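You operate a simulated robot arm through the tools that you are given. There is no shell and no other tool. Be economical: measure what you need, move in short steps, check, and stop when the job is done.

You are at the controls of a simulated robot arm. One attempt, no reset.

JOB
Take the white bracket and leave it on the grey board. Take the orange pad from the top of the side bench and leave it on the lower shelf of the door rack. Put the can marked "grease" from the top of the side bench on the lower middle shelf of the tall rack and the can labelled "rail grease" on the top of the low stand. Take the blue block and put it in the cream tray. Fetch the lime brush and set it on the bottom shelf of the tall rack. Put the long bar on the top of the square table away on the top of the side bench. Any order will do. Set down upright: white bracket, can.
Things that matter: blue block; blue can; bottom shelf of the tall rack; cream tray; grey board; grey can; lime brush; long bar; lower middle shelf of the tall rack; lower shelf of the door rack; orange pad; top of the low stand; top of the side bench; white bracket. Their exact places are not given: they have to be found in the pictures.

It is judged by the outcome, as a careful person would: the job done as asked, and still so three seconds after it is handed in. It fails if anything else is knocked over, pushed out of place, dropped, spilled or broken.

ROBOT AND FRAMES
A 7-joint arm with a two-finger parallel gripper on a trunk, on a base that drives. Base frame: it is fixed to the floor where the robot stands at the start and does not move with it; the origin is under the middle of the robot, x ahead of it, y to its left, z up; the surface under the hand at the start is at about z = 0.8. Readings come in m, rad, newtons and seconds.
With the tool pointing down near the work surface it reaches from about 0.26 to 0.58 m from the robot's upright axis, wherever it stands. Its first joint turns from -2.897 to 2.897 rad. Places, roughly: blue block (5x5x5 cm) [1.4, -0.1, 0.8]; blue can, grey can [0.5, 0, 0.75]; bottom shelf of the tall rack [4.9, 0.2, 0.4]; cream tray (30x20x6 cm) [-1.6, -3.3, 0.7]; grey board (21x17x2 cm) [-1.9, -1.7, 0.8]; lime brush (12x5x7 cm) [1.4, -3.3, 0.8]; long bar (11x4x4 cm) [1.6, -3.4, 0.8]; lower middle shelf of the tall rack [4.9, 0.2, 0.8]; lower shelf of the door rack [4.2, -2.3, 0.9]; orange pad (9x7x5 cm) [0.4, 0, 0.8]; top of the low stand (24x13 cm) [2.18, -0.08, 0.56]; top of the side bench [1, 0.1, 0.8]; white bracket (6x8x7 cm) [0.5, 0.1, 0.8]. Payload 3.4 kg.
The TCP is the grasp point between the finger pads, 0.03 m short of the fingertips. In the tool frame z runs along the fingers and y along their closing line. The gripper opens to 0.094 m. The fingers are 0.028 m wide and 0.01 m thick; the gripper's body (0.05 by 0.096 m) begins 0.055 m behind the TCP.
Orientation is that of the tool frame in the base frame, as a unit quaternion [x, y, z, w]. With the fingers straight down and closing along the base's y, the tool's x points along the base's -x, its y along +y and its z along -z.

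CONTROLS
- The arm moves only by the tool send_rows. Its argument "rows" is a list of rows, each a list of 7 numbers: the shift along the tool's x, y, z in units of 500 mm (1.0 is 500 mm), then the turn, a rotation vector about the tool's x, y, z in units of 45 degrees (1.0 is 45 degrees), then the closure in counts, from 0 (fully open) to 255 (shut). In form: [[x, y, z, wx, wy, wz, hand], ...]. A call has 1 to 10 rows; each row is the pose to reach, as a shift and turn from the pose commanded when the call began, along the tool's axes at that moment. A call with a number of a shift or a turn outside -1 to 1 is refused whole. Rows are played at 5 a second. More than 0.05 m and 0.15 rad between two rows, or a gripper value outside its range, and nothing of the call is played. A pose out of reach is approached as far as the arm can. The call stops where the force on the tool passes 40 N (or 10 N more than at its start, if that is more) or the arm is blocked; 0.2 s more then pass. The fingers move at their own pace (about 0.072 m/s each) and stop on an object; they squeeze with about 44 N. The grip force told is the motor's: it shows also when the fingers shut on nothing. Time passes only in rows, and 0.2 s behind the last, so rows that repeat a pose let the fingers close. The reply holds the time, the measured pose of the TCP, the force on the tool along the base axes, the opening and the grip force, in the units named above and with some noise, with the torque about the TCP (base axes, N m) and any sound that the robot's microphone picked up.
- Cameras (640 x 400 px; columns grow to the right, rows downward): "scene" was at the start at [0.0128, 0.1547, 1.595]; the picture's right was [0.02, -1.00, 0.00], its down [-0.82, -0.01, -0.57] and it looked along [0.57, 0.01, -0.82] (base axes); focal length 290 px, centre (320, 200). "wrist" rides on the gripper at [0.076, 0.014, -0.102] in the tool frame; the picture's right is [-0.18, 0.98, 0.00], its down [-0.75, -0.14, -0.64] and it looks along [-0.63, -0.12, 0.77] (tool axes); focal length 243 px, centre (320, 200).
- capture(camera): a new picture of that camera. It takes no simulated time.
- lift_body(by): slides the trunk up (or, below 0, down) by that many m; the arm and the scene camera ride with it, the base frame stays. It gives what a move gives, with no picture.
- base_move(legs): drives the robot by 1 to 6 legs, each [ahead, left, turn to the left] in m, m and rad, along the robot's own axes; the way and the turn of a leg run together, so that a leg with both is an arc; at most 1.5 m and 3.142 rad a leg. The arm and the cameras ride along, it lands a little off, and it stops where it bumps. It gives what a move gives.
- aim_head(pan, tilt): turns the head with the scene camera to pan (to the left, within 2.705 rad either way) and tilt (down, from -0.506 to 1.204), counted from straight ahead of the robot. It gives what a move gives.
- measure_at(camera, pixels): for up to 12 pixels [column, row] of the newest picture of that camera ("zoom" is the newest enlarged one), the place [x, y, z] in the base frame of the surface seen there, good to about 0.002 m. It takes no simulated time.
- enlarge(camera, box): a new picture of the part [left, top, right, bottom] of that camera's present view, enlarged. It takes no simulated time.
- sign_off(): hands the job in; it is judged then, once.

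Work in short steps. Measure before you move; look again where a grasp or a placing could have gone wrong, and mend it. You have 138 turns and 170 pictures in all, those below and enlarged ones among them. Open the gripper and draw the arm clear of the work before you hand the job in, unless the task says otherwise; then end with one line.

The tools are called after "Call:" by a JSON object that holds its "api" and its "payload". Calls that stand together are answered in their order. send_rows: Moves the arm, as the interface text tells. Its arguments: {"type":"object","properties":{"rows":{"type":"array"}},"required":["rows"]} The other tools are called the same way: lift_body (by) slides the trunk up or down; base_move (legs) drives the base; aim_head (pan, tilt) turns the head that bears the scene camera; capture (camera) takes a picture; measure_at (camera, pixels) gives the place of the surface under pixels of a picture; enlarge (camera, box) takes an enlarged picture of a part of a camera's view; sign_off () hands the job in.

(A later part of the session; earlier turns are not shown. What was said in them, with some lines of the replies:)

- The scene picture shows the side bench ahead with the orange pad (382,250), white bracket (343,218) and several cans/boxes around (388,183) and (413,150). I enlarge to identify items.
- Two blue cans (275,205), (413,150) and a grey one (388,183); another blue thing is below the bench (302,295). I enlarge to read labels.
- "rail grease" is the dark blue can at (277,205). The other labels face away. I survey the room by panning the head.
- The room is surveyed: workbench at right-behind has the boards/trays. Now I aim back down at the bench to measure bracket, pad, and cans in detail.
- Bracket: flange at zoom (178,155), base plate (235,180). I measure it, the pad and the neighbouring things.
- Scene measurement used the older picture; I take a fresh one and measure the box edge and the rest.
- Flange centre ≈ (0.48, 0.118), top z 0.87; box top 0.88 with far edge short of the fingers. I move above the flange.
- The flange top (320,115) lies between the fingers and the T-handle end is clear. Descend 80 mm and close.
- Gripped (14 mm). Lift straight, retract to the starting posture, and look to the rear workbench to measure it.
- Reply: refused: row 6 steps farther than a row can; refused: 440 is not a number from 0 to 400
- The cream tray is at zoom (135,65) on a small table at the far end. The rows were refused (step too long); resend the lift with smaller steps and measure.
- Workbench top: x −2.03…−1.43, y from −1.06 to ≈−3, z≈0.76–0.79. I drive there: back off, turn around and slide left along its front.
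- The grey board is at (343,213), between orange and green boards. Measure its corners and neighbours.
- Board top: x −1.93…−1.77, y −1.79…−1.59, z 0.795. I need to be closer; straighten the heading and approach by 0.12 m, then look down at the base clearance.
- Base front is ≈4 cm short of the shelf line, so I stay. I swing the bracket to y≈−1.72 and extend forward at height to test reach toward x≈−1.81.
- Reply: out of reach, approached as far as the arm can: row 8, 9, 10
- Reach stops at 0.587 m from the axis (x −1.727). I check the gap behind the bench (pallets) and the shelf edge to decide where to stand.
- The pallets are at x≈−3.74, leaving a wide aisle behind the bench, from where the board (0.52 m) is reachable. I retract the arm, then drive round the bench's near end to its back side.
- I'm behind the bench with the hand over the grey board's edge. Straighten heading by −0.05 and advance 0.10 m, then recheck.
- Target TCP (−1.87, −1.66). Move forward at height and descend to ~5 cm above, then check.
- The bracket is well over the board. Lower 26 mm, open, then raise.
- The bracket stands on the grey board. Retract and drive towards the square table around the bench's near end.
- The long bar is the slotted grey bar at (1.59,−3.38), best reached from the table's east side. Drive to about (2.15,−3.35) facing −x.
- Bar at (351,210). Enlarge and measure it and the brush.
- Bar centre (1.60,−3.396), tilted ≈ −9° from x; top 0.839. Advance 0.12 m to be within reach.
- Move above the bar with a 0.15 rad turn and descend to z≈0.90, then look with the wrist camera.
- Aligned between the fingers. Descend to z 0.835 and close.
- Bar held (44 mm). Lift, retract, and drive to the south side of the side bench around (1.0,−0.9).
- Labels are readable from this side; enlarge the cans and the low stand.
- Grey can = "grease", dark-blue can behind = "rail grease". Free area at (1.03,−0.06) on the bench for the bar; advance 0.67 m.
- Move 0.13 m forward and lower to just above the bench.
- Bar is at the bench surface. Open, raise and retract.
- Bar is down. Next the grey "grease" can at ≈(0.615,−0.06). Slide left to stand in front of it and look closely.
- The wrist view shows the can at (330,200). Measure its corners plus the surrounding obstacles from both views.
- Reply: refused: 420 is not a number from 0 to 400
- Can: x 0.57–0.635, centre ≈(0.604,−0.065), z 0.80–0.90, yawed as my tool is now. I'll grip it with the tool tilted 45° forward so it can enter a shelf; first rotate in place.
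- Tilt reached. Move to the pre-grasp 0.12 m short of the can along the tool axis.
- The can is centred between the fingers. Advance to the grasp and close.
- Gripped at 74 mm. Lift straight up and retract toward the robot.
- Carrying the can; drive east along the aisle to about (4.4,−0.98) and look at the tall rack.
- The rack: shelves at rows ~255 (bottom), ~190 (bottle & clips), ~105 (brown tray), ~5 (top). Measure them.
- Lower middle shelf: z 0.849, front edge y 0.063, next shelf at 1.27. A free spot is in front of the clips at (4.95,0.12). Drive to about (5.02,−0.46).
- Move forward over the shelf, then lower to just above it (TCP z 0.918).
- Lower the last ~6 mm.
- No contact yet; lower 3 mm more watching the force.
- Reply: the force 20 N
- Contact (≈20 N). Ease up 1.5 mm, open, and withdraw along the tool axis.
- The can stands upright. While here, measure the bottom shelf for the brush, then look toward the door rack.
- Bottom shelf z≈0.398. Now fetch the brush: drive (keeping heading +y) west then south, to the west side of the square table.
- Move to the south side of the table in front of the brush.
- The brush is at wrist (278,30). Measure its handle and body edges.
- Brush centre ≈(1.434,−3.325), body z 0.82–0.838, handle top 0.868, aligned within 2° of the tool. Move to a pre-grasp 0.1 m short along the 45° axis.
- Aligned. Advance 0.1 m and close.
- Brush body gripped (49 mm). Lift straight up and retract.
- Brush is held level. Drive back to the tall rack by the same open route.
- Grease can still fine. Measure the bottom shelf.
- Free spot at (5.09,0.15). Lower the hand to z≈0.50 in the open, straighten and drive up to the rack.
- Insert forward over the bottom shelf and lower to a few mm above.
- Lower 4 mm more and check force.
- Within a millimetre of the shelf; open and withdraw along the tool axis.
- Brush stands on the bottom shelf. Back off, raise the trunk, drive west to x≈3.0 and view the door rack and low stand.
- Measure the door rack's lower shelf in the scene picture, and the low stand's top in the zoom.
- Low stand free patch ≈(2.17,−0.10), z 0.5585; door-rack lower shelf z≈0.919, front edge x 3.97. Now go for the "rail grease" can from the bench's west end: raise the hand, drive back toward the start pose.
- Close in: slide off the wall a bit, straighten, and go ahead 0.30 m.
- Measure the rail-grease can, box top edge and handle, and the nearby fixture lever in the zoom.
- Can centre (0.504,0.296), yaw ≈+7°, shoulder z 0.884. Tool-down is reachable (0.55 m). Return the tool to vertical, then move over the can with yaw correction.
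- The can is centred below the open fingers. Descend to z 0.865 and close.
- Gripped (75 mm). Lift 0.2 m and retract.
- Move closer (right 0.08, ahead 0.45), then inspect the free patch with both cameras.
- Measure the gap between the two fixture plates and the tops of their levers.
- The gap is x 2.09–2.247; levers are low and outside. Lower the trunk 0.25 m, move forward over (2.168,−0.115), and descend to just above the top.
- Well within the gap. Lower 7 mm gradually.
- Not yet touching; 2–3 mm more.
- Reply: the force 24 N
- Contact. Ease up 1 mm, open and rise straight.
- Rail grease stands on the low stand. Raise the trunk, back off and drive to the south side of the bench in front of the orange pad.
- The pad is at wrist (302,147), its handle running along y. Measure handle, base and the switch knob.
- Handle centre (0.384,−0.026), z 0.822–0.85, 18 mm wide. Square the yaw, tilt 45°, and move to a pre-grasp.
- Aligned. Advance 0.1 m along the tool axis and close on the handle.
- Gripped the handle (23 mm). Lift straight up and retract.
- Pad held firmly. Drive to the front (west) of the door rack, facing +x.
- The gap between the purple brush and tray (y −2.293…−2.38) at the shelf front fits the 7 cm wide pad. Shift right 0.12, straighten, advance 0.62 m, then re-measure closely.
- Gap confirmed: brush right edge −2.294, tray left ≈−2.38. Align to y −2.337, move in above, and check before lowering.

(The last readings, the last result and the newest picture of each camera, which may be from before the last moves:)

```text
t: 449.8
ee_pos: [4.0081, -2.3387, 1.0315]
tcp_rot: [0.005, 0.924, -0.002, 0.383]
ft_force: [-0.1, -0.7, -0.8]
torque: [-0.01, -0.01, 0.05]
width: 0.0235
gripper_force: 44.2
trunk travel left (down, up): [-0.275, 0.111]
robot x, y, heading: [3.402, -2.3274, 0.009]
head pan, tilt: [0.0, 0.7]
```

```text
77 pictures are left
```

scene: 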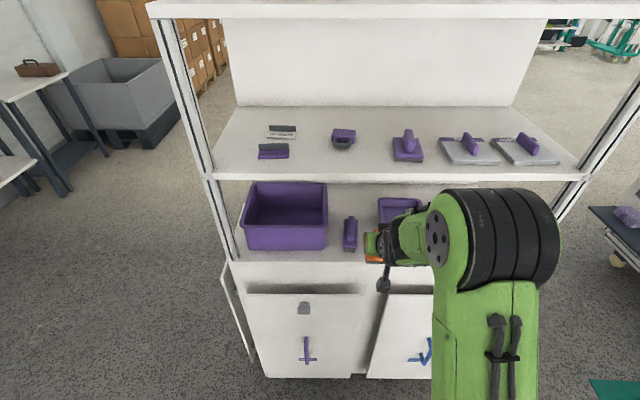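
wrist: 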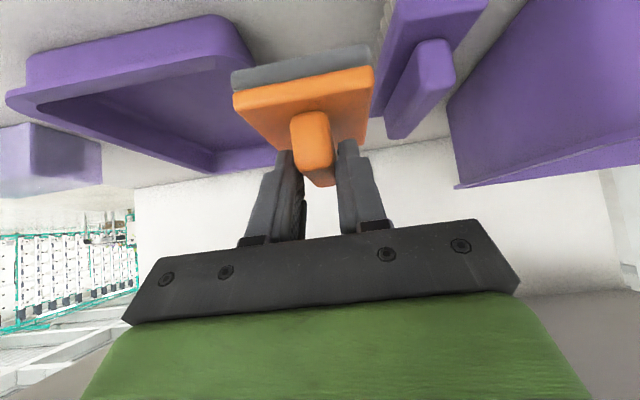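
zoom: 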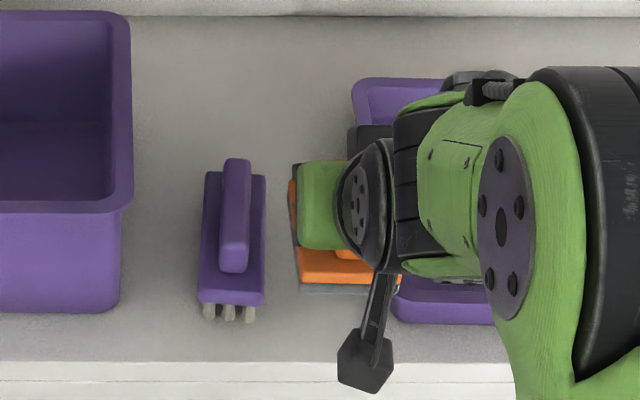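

Call:
{"api": "measure_at", "payload": {"camera": "zoom", "pixels": [[302, 270], [395, 270], [300, 290], [392, 290], [397, 300], [405, 315], [393, 305], [263, 290], [296, 185], [390, 330], [300, 310], [356, 85]]}}

Call:
{"api": "measure_at", "payload": {"camera": "wrist", "pixels": [[245, 60], [240, 50], [225, 20], [255, 80], [375, 95], [378, 110], [235, 95], [370, 70], [270, 145], [233, 78], [368, 48], [260, 110]]}}

```text
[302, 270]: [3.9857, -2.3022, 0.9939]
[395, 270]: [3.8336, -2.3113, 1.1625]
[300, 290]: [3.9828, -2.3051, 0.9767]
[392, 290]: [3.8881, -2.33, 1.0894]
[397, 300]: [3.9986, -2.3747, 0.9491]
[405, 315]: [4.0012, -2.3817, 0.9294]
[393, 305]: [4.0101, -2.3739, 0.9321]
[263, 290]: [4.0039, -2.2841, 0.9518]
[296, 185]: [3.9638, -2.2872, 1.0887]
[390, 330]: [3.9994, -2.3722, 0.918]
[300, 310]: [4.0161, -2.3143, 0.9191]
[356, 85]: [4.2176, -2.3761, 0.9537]
```

```text
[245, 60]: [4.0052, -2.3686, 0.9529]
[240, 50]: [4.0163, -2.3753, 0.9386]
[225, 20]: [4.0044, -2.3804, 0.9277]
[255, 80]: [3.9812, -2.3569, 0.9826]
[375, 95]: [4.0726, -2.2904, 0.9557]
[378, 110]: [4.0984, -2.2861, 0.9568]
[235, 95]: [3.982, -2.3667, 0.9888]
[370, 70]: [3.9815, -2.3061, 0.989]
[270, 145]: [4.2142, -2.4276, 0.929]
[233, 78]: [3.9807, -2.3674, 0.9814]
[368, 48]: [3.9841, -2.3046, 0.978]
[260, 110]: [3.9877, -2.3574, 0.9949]
```

Pad spans y −2.304…−2.369; the gap is ≈−2.287…−2.371, so shift +9 mm in y, then lower to ~4 mm above the shelf.

Call:
{"api": "send_rows", "payload": {"rows": [[0, 0.018, 0, 0, 0, 0, 255], [0.025, 0.018, 0.025, 0, 0, 0, 255], [0.05, 0.018, 0.05, 0, 0, 0, 255], [0.07, 0.018, 0.07, 0, 0, 0, 255], [0.07, 0.018, 0.07, 0, 0, 0, 255]]}}

Call:
{"api": "capture", "payload": {"camera": "wrist"}}

Call:
{"api": "enlarge", "payload": {"camera": "scene", "box": [320, 180, 420, 270]}}

```text
t: 451.0
ee_pos: [4.0113, -2.3281, 0.9807]
tcp_rot: [0.005, 0.924, -0.002, 0.382]
ft_force: [-0.9, 0.5, -1.3]
torque: [0.0, -0.02, 0.04]
width: 0.0232
gripper_force: 44.2
trunk travel left (down, up): [-0.275, 0.111]
robot x, y, heading: [3.4027, -2.3315, 0.009]
head pan, tilt: [0.0, 0.7]
```

```text
76 pictures are left
```

wrist: 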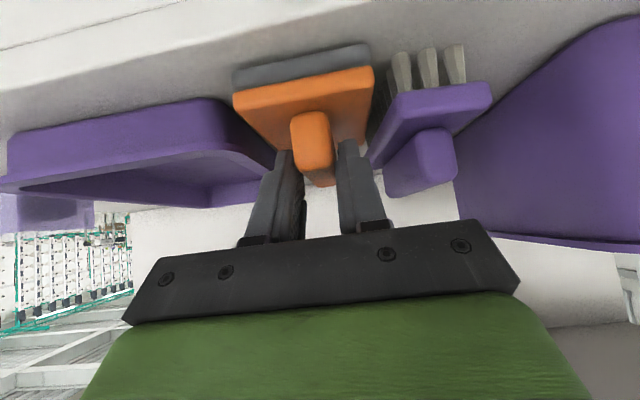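

```text
4.44 times, centred on (370, 225) of scene
```

zoom: 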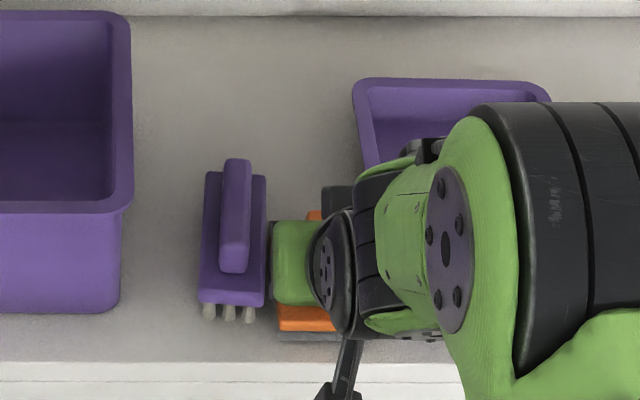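

The pad sits in the gap clear of both. Lower 4 mm.

Call:
{"api": "send_rows", "payload": {"rows": [[0.003, 0, 0.003, 0, 0, 0, 255], [0.006, 0, 0.006, 0, 0, 0, 255], [0.006, 0, 0.006, 0, 0, 0, 255]]}}

```text
t: 451.8
ee_pos: [4.0093, -2.3297, 0.9768]
tcp_rot: [0.005, 0.924, -0.002, 0.382]
ft_force: [-0.1, -0.1, -0.2]
torque: [0.02, -0.02, 0.03]
width: 0.023
gripper_force: 44.0
trunk travel left (down, up): [-0.275, 0.111]
robot x, y, heading: [3.403, -2.3309, 0.005]
head pan, tilt: [0.0, 0.7]
```

Call:
{"api": "send_rows", "payload": {"rows": [[0.0015, 0, 0.0015, 0, 0, 0, 255], [0.003, 0, 0.003, 0, 0, 0, 255], [0.003, 0, 0.003, 0, 0, 0, 255]]}}

```text
t: 452.6
ee_pos: [4.0102, -2.328, 0.9765]
tcp_rot: [0.005, 0.923, -0.001, 0.386]
ft_force: [2.3, 0.5, 14.0]
torque: [0.02, 0.34, -0.05]
width: 0.0233
gripper_force: 44.2
trunk travel left (down, up): [-0.275, 0.111]
robot x, y, heading: [3.4027, -2.3284, 0.004]
head pan, tilt: [0.0, 0.7]
```

Contact. Ease, open partly (to ~45 mm), and withdraw along the tool axis.

Call:
{"api": "send_rows", "payload": {"rows": [[-0.001, 0, -0.001, 0, 0, 0, 255], [-0.001, 0, -0.001, 0, 0, 0, 130], [-0.001, 0, -0.001, 0, 0, 0, 130], [-0.001, 0, -0.001, 0, 0, 0, 130], [-0.001, 0, -0.05, 0, 0, 0, 130], [0, 0, -0.14, 0, 0, 0, 130], [0, 0, -0.23, 0, 0, 0, 130], [0, 0, -0.32, 0, 0, 0, 130]]}}

Call:
{"api": "capture", "payload": {"camera": "wrist"}}

Call:
{"api": "capture", "payload": {"camera": "scene"}}

```text
t: 454.4
ee_pos: [3.8928, -2.3271, 1.0896]
tcp_rot: [0.005, 0.924, -0.002, 0.383]
ft_force: [-0.2, 0.1, 0.1]
torque: [-0.02, -0.03, 0.0]
width: 0.0461
gripper_force: 0.0
trunk travel left (down, up): [-0.275, 0.111]
robot x, y, heading: [3.4047, -2.3296, 0.005]
head pan, tilt: [0.0, 0.7]
```

```text
74 pictures are left
```

wrist: 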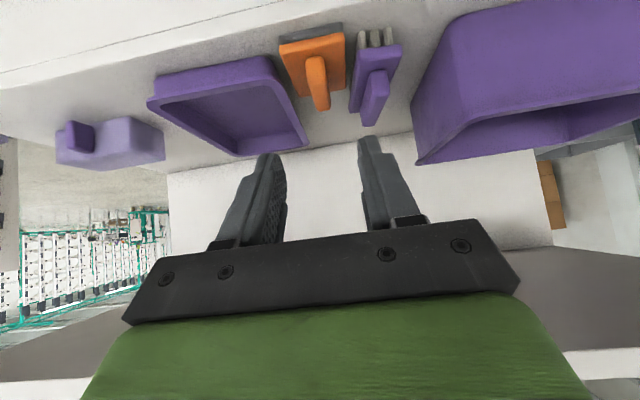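

```text
73 pictures are left
```

scene: 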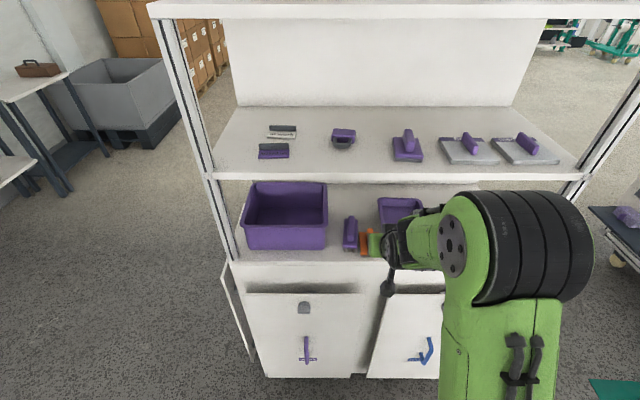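

The orange pad is set down cleanly. Drive to the bench's south side near the blue block, and turn the tool back to vertical.

Call:
{"api": "base_move", "payload": {"legs": [[-1.4, 0, 0], [-0.6, 1.25, 0], [0, 0, 1.566], [0.4, 0, 0]]}}

Call:
{"api": "send_rows", "payload": {"rows": [[0, 0, 0, 0, 0.167, 0, 0], [0, 0, 0, 0, 0.333, 0, 0], [0, 0, 0, 0, 0.5, 0, 0], [0, 0, 0, 0, 0.667, 0, 0], [0, 0, 0, 0, 0.833, 0, 0], [0, 0, 0, 0, 1.0, 0, 0]]}}

Call:
{"api": "aim_head", "payload": {"pan": 0.0, "tilt": 0.9}}

Call:
{"api": "capture", "payload": {"camera": "scene"}}

Call:
{"api": "capture", "payload": {"camera": "wrist"}}

```text
t: 474.0
ee_pos: [1.4509, -0.1299, 1.0883]
tcp_rot: [-0.639, 0.668, 0.264, 0.276]
ft_force: [-0.2, 0.1, -0.2]
torque: [-0.04, 0.02, -0.01]
width: 0.0461
gripper_force: 0.0
trunk travel left (down, up): [-0.275, 0.111]
robot x, y, heading: [1.4354, -0.6221, 1.545]
head pan, tilt: [0.0, 0.7]
```

```text
t: 475.4
ee_pos: [1.4501, -0.1296, 1.0877]
tcp_rot: [-0.692, 0.722, -0.001, -0.001]
ft_force: [-0.5, -0.2, 0.0]
torque: [-0.02, 0.0, 0.01]
width: 0.0941
gripper_force: 0.1
trunk travel left (down, up): [-0.275, 0.111]
robot x, y, heading: [1.4345, -0.6241, 1.546]
head pan, tilt: [0.0, 0.7]
```

```text
t: 476.2
ee_pos: [1.4504, -0.1302, 1.0887]
tcp_rot: [-0.691, 0.723, -0.001, -0.001]
ft_force: [-0.4, 0.6, -0.4]
torque: [0.05, -0.04, 0.01]
width: 0.0944
gripper_force: 0.0
trunk travel left (down, up): [-0.275, 0.111]
robot x, y, heading: [1.4343, -0.6246, 1.548]
head pan, tilt: [0.0, 0.901]
```

```text
72 pictures are left
```

scene: 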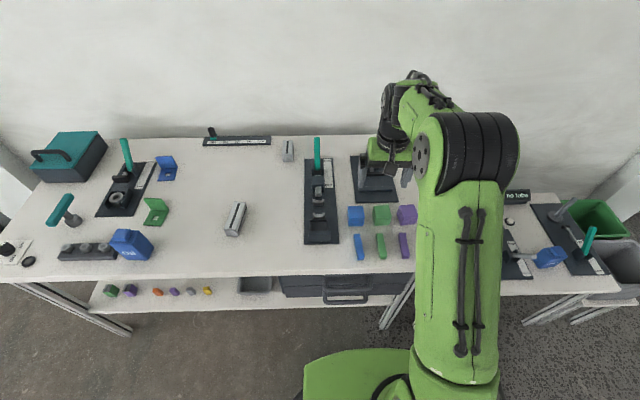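

```text
71 pictures are left
```

wrist: 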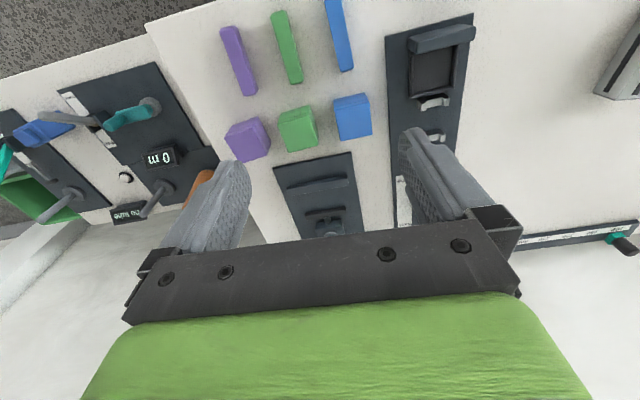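

The blue block (wrist 352,117) stands between the green block and the dark fixture. Measure the gaps.

Call:
{"api": "enlarge", "payload": {"camera": "wrist", "box": [260, 60, 440, 200]}}

Call:
{"api": "measure_at", "payload": {"camera": "wrist", "pixels": [[335, 102], [368, 96], [340, 137], [371, 131], [352, 115], [313, 113], [317, 145], [388, 110], [346, 70], [340, 155], [397, 180], [430, 105]]}}

```text
2.86 times, centred on (350, 130) of wrist
```

zoom: 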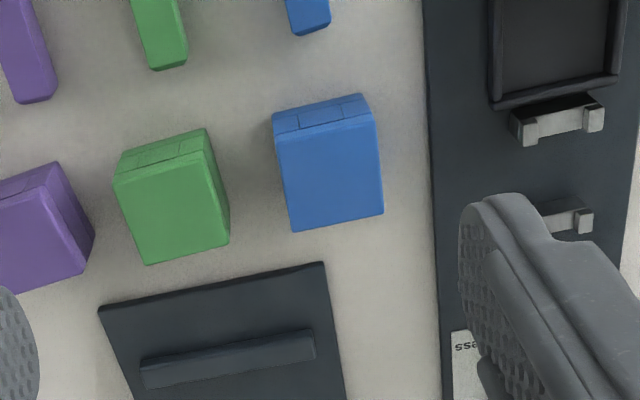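

```text
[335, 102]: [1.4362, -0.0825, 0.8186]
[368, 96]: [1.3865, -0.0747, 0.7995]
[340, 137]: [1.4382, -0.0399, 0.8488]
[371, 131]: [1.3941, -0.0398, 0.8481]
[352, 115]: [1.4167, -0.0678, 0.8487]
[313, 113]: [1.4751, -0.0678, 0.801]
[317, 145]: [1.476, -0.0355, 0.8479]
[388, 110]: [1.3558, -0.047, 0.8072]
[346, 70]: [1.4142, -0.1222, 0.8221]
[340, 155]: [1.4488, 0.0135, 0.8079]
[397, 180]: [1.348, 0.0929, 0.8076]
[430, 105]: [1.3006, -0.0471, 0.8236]
```

Block centre ≈(1.414,−0.062), top 0.8485; 35 mm gap to the green block, 33 mm to the plate. Approach with opening ~72 mm, to z 0.90 first.

Call:
{"api": "send_rows", "payload": {"rows": [[-0.067, 0.039, 0, 0, 0, -0.058, 60], [-0.133, 0.078, 0, 0, 0, -0.058, 60], [-0.133, 0.078, 0.09, 0, 0, -0.058, 60], [-0.133, 0.078, 0.18, 0, 0, -0.058, 60], [-0.133, 0.078, 0.27, 0, 0, -0.058, 60], [-0.133, 0.078, 0.36, 0, 0, -0.058, 60]]}}

Call:
{"api": "capture", "payload": {"camera": "wrist"}}

```text
t: 477.6
ee_pos: [1.4156, -0.0575, 0.9042]
tcp_rot: [0.708, -0.706, 0.001, 0.001]
ft_force: [0.0, 0.8, -0.2]
torque: [0.0, 0.01, 0.0]
width: 0.0717
gripper_force: 0.0
trunk travel left (down, up): [-0.275, 0.111]
robot x, y, heading: [1.4379, -0.6232, 1.54]
head pan, tilt: [0.0, 0.901]
```

```text
69 pictures are left
```

wrist: 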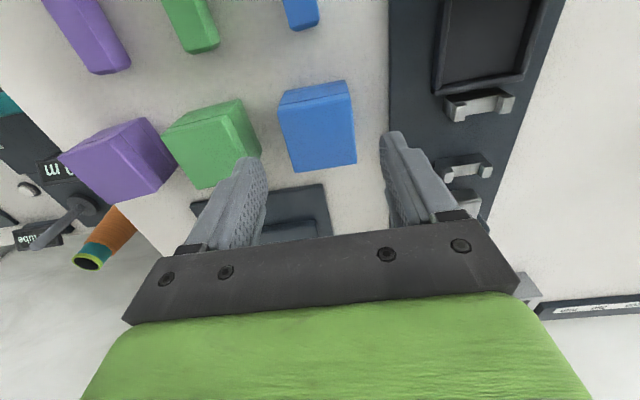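

Call:
{"api": "measure_at", "payload": {"camera": "wrist", "pixels": [[286, 125], [350, 120], [293, 165], [353, 158], [318, 108], [325, 164], [262, 152], [255, 150], [282, 108], [300, 200]]}}

```text
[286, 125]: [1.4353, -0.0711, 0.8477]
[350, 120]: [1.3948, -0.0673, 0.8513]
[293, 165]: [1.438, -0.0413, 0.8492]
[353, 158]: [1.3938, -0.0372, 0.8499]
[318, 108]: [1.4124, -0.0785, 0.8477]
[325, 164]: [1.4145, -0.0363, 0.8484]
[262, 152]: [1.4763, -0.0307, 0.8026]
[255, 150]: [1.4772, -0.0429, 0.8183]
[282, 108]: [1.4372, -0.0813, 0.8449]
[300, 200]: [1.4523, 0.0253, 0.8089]
```

Centred. Descend to z 0.834, close and lift.

Call:
{"api": "send_rows", "payload": {"rows": [[0, 0, 0.08, 0, 0, 0, 60], [0, 0, 0.14, 0, 0, 0, 60], [0, 0, 0.14, 0, 0, 0, 255], [0, 0, 0.14, 0, 0, 0, 255], [0, 0, 0.14, 0, 0, 0, 255], [0, 0, 0.06, 0, 0, 0, 255], [0, 0, -0.03, 0, 0, 0, 255], [0, 0, -0.12, 0, 0, 0, 255], [0, 0, -0.21, 0, 0, 0, 255], [0, 0, -0.3, 0, 0, 0, 255]]}}

Call:
{"api": "capture", "payload": {"camera": "wrist"}}

```text
t: 479.8
ee_pos: [1.4159, -0.0605, 1.0604]
tcp_rot: [0.709, -0.706, 0.0, 0.001]
ft_force: [0.0, 0.1, -1.6]
torque: [0.0, -0.02, 0.01]
width: 0.0537
gripper_force: 44.0
trunk travel left (down, up): [-0.275, 0.111]
robot x, y, heading: [1.4387, -0.6242, 1.544]
head pan, tilt: [0.0, 0.901]
```

```text
68 pictures are left
```

wrist: 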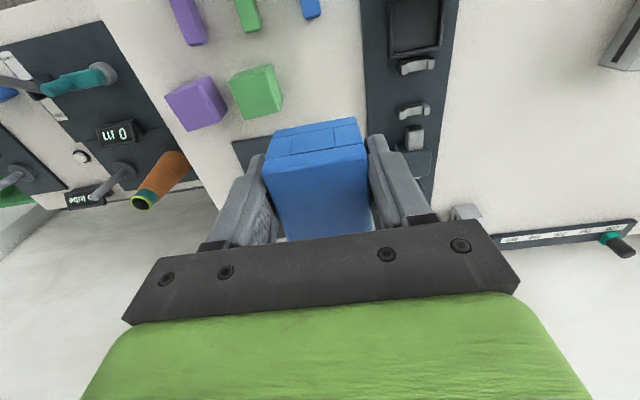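

Block held. Retract the arm and drive to the cream tray's table.

Call:
{"api": "send_rows", "payload": {"rows": [[0.09, 0, 0, 0, 0, 0, 255], [0.18, 0, 0, 0, 0, 0, 255], [0.27, 0, 0, 0, 0, 0, 255], [0.36, 0, 0, 0, 0, 0, 255]]}}

Call:
{"api": "base_move", "payload": {"legs": [[-0.4, 0, 0], [0, 0, 1.6], [1.5, 0, 0], [0.6, 1.3, 0], [0, 0.95, 0]]}}

Call:
{"api": "aim_head", "payload": {"pan": 0.0, "tilt": 0.7}}

Call:
{"api": "capture", "payload": {"camera": "scene"}}

```text
t: 480.8
ee_pos: [1.4153, -0.2428, 1.0583]
tcp_rot: [0.709, -0.706, 0.0, 0.0]
ft_force: [0.2, 0.8, -0.4]
torque: [0.01, 0.01, -0.02]
width: 0.0538
gripper_force: 43.9
trunk travel left (down, up): [-0.275, 0.111]
robot x, y, heading: [1.4307, -0.6185, 1.545]
head pan, tilt: [0.0, 0.901]
```

```text
t: 505.3
ee_pos: [-1.0101, -3.2918, 1.0572]
tcp_rot: [1.0, 0.017, 0.0, 0.001]
ft_force: [-0.3, -0.1, -1.5]
torque: [-0.01, 0.03, -0.01]
width: 0.0537
gripper_force: 43.7
trunk travel left (down, up): [-0.275, 0.111]
robot x, y, heading: [-0.6268, -3.2573, -3.133]
head pan, tilt: [0.0, 0.901]
```

```text
t: 506.0
ee_pos: [-1.0094, -3.2906, 1.0573]
tcp_rot: [1.0, 0.017, 0.001, 0.0]
ft_force: [0.0, 0.2, -0.4]
torque: [0.01, 0.01, -0.01]
width: 0.0539
gripper_force: 44.3
trunk travel left (down, up): [-0.275, 0.111]
robot x, y, heading: [-0.6275, -3.2577, -3.139]
head pan, tilt: [0.0, 0.7]
```

```text
67 pictures are left
```

scene: 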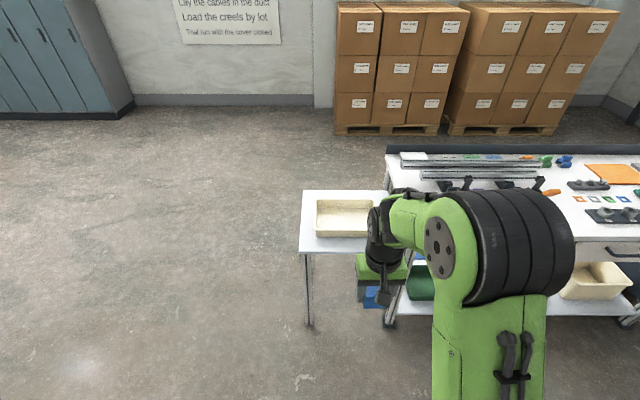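

Cream tray at (345,218). Measure it and the table.

Call:
{"api": "measure_at", "payload": {"camera": "scene", "pixels": [[316, 235], [318, 201], [367, 236], [375, 201], [340, 220], [350, 215], [301, 252], [303, 192], [380, 192], [330, 232], [340, 201]]}}

```text
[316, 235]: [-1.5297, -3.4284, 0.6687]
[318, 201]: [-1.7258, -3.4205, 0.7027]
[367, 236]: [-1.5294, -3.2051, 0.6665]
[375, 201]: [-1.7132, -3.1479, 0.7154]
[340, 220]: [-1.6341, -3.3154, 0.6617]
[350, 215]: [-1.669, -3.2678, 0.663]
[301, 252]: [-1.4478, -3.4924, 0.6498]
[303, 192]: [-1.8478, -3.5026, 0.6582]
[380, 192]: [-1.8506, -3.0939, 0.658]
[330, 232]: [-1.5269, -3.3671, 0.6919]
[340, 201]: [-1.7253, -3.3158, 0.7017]
```

Tray interior x −1.53…−1.73, y −3.43…−3.13, floor z 0.662. Advance 0.46 m, lower the trunk 0.12, and move over the tray centre.

Call:
{"api": "base_move", "payload": {"legs": [[0.46, 0, 0]]}}

Call:
{"api": "lift_body", "payload": {"by": -0.12}}

Call:
{"api": "send_rows", "payload": {"rows": [[-0.08, 0, 0, 0, 0, 0, 255], [-0.16, 0, 0, 0, 0, 0, 255], [-0.24, 0, 0, 0, 0, 0, 255], [-0.31, 0, 0, 0, 0, 0, 255], [-0.31, 0, 0.09, 0, 0, 0, 255], [-0.31, 0, 0.18, 0, 0, 0, 255], [-0.31, 0, 0.27, 0, 0, 0, 255]]}}

Call:
{"api": "capture", "payload": {"camera": "wrist"}}

```text
t: 508.8
ee_pos: [-1.4798, -3.3055, 1.0575]
tcp_rot: [1.0, 0.027, 0.0, 0.0]
ft_force: [-0.3, -0.2, -1.8]
torque: [-0.01, -0.05, 0.01]
width: 0.0537
gripper_force: 43.8
trunk travel left (down, up): [-0.275, 0.111]
robot x, y, heading: [-1.1003, -3.2661, -3.113]
head pan, tilt: [0.0, 0.7]
```

```text
t: 510.3
ee_pos: [-1.48, -3.3053, 0.9386]
tcp_rot: [1.0, 0.028, 0.0, 0.0]
ft_force: [0.5, 0.0, -1.0]
torque: [0.01, 0.02, -0.01]
width: 0.0539
gripper_force: 44.0
trunk travel left (down, up): [-0.155, 0.231]
robot x, y, heading: [-1.0966, -3.2674, -3.119]
head pan, tilt: [0.0, 0.7]
```

```text
t: 511.9
ee_pos: [-1.6346, -3.3145, 0.8011]
tcp_rot: [1.0, 0.027, 0.0, -0.001]
ft_force: [-0.2, -0.1, -0.1]
torque: [0.04, 0.0, 0.03]
width: 0.0536
gripper_force: 44.0
trunk travel left (down, up): [-0.155, 0.231]
robot x, y, heading: [-1.1038, -3.2633, -3.111]
head pan, tilt: [0.0, 0.7]
```

```text
66 pictures are left
```

wrist: 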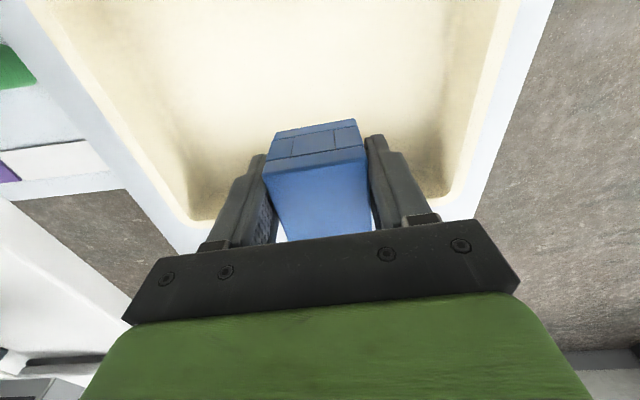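

The block is over the tray interior. Lower 0.10 m to the floor, open and rise.

Call:
{"api": "send_rows", "payload": {"rows": [[0, 0, 0.09, 0, 0, 0, 255], [0, 0, 0.16, 0, 0, 0, 255], [0, 0, 0.194, 0, 0, 0, 255], [0, 0, 0.2, 0, 0, 0, 255], [0, 0, 0.2, 0, 0, 0, 255]]}}

Call:
{"api": "send_rows", "payload": {"rows": [[0, 0, 0, 0, 0, 0, 60], [0, 0, 0, 0, 0, 0, 60], [0, 0, 0, 0, 0, 0, 60], [0, 0, -0.08, 0, 0, 0, 60], [0, 0, -0.17, 0, 0, 0, 60], [0, 0, -0.26, 0, 0, 0, 0], [0, 0, -0.35, 0, 0, 0, 0], [0, 0, -0.44, 0, 0, 0, 0], [0.08, 0, -0.48, 0, 0, 0, 0]]}}

Call:
{"api": "capture", "payload": {"camera": "wrist"}}

```text
t: 513.1
ee_pos: [-1.634, -3.3131, 0.7024]
tcp_rot: [1.0, 0.027, 0.0, 0.0]
ft_force: [0.5, -0.1, 0.6]
torque: [-0.02, 0.02, 0.01]
width: 0.0538
gripper_force: 44.3
trunk travel left (down, up): [-0.155, 0.231]
robot x, y, heading: [-1.1002, -3.2642, -3.12]
head pan, tilt: [0.0, 0.7]
```

```text
t: 515.1
ee_pos: [-1.5918, -3.3112, 0.9445]
tcp_rot: [1.0, 0.027, 0.0, 0.0]
ft_force: [-0.3, 0.3, 0.5]
torque: [0.01, -0.01, 0.02]
width: 0.094
gripper_force: 0.1
trunk travel left (down, up): [-0.155, 0.231]
robot x, y, heading: [-1.1006, -3.2659, -3.119]
head pan, tilt: [0.0, 0.7]
```

```text
65 pictures are left
```

wrist: 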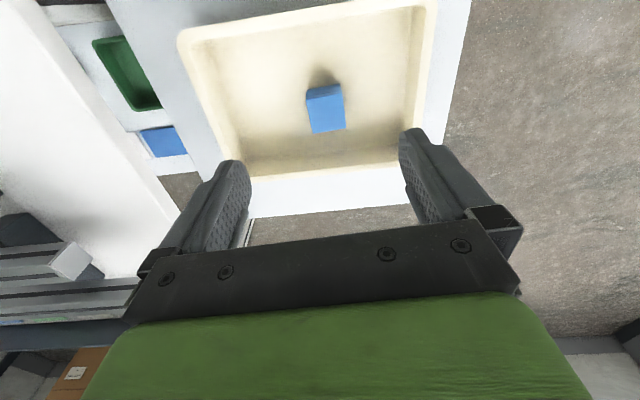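

The block lies in the tray; all seven items are placed. Back clear of the table and take a last look at the bracket on the workbench.

Call:
{"api": "base_move", "payload": {"legs": [[-0.4, 0, 0]]}}

Call:
{"api": "aim_head", "payload": {"pan": -0.7, "tilt": 0.5}}

Call:
{"api": "capture", "payload": {"camera": "scene"}}

```text
t: 517.7
ee_pos: [-1.1758, -3.3001, 0.9433]
tcp_rot: [1.0, 0.026, 0.0, 0.0]
ft_force: [0.4, 0.3, -0.1]
torque: [-0.01, 0.01, -0.01]
width: 0.0938
gripper_force: 0.1
trunk travel left (down, up): [-0.155, 0.231]
robot x, y, heading: [-0.6858, -3.2532, -3.123]
head pan, tilt: [0.0, 0.7]
```

```text
t: 518.7
ee_pos: [-1.1774, -3.3001, 0.9435]
tcp_rot: [1.0, 0.027, 0.001, 0.0]
ft_force: [-0.3, 0.5, 0.6]
torque: [0.05, 0.0, -0.02]
width: 0.0938
gripper_force: 0.1
trunk travel left (down, up): [-0.155, 0.231]
robot x, y, heading: [-0.6833, -3.2576, -3.119]
head pan, tilt: [-0.7, 0.499]
```

```text
64 pictures are left
```

scene: 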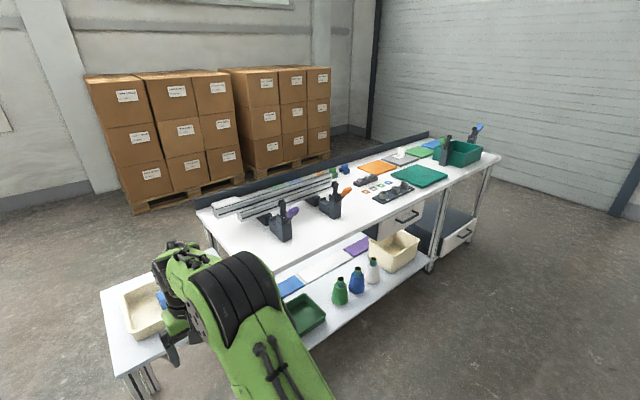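

The bracket still stands on the grey board (400,155) and the block is in the 30×20×6 cm cream tray. The gripper is open and clear, so I hand in.

Call:
{"api": "sign_off", "payload": {}}

```text
The job is handed in.
```

All seven items are in their asked places, with the bracket and both cans set down upright, and the job is handed in.
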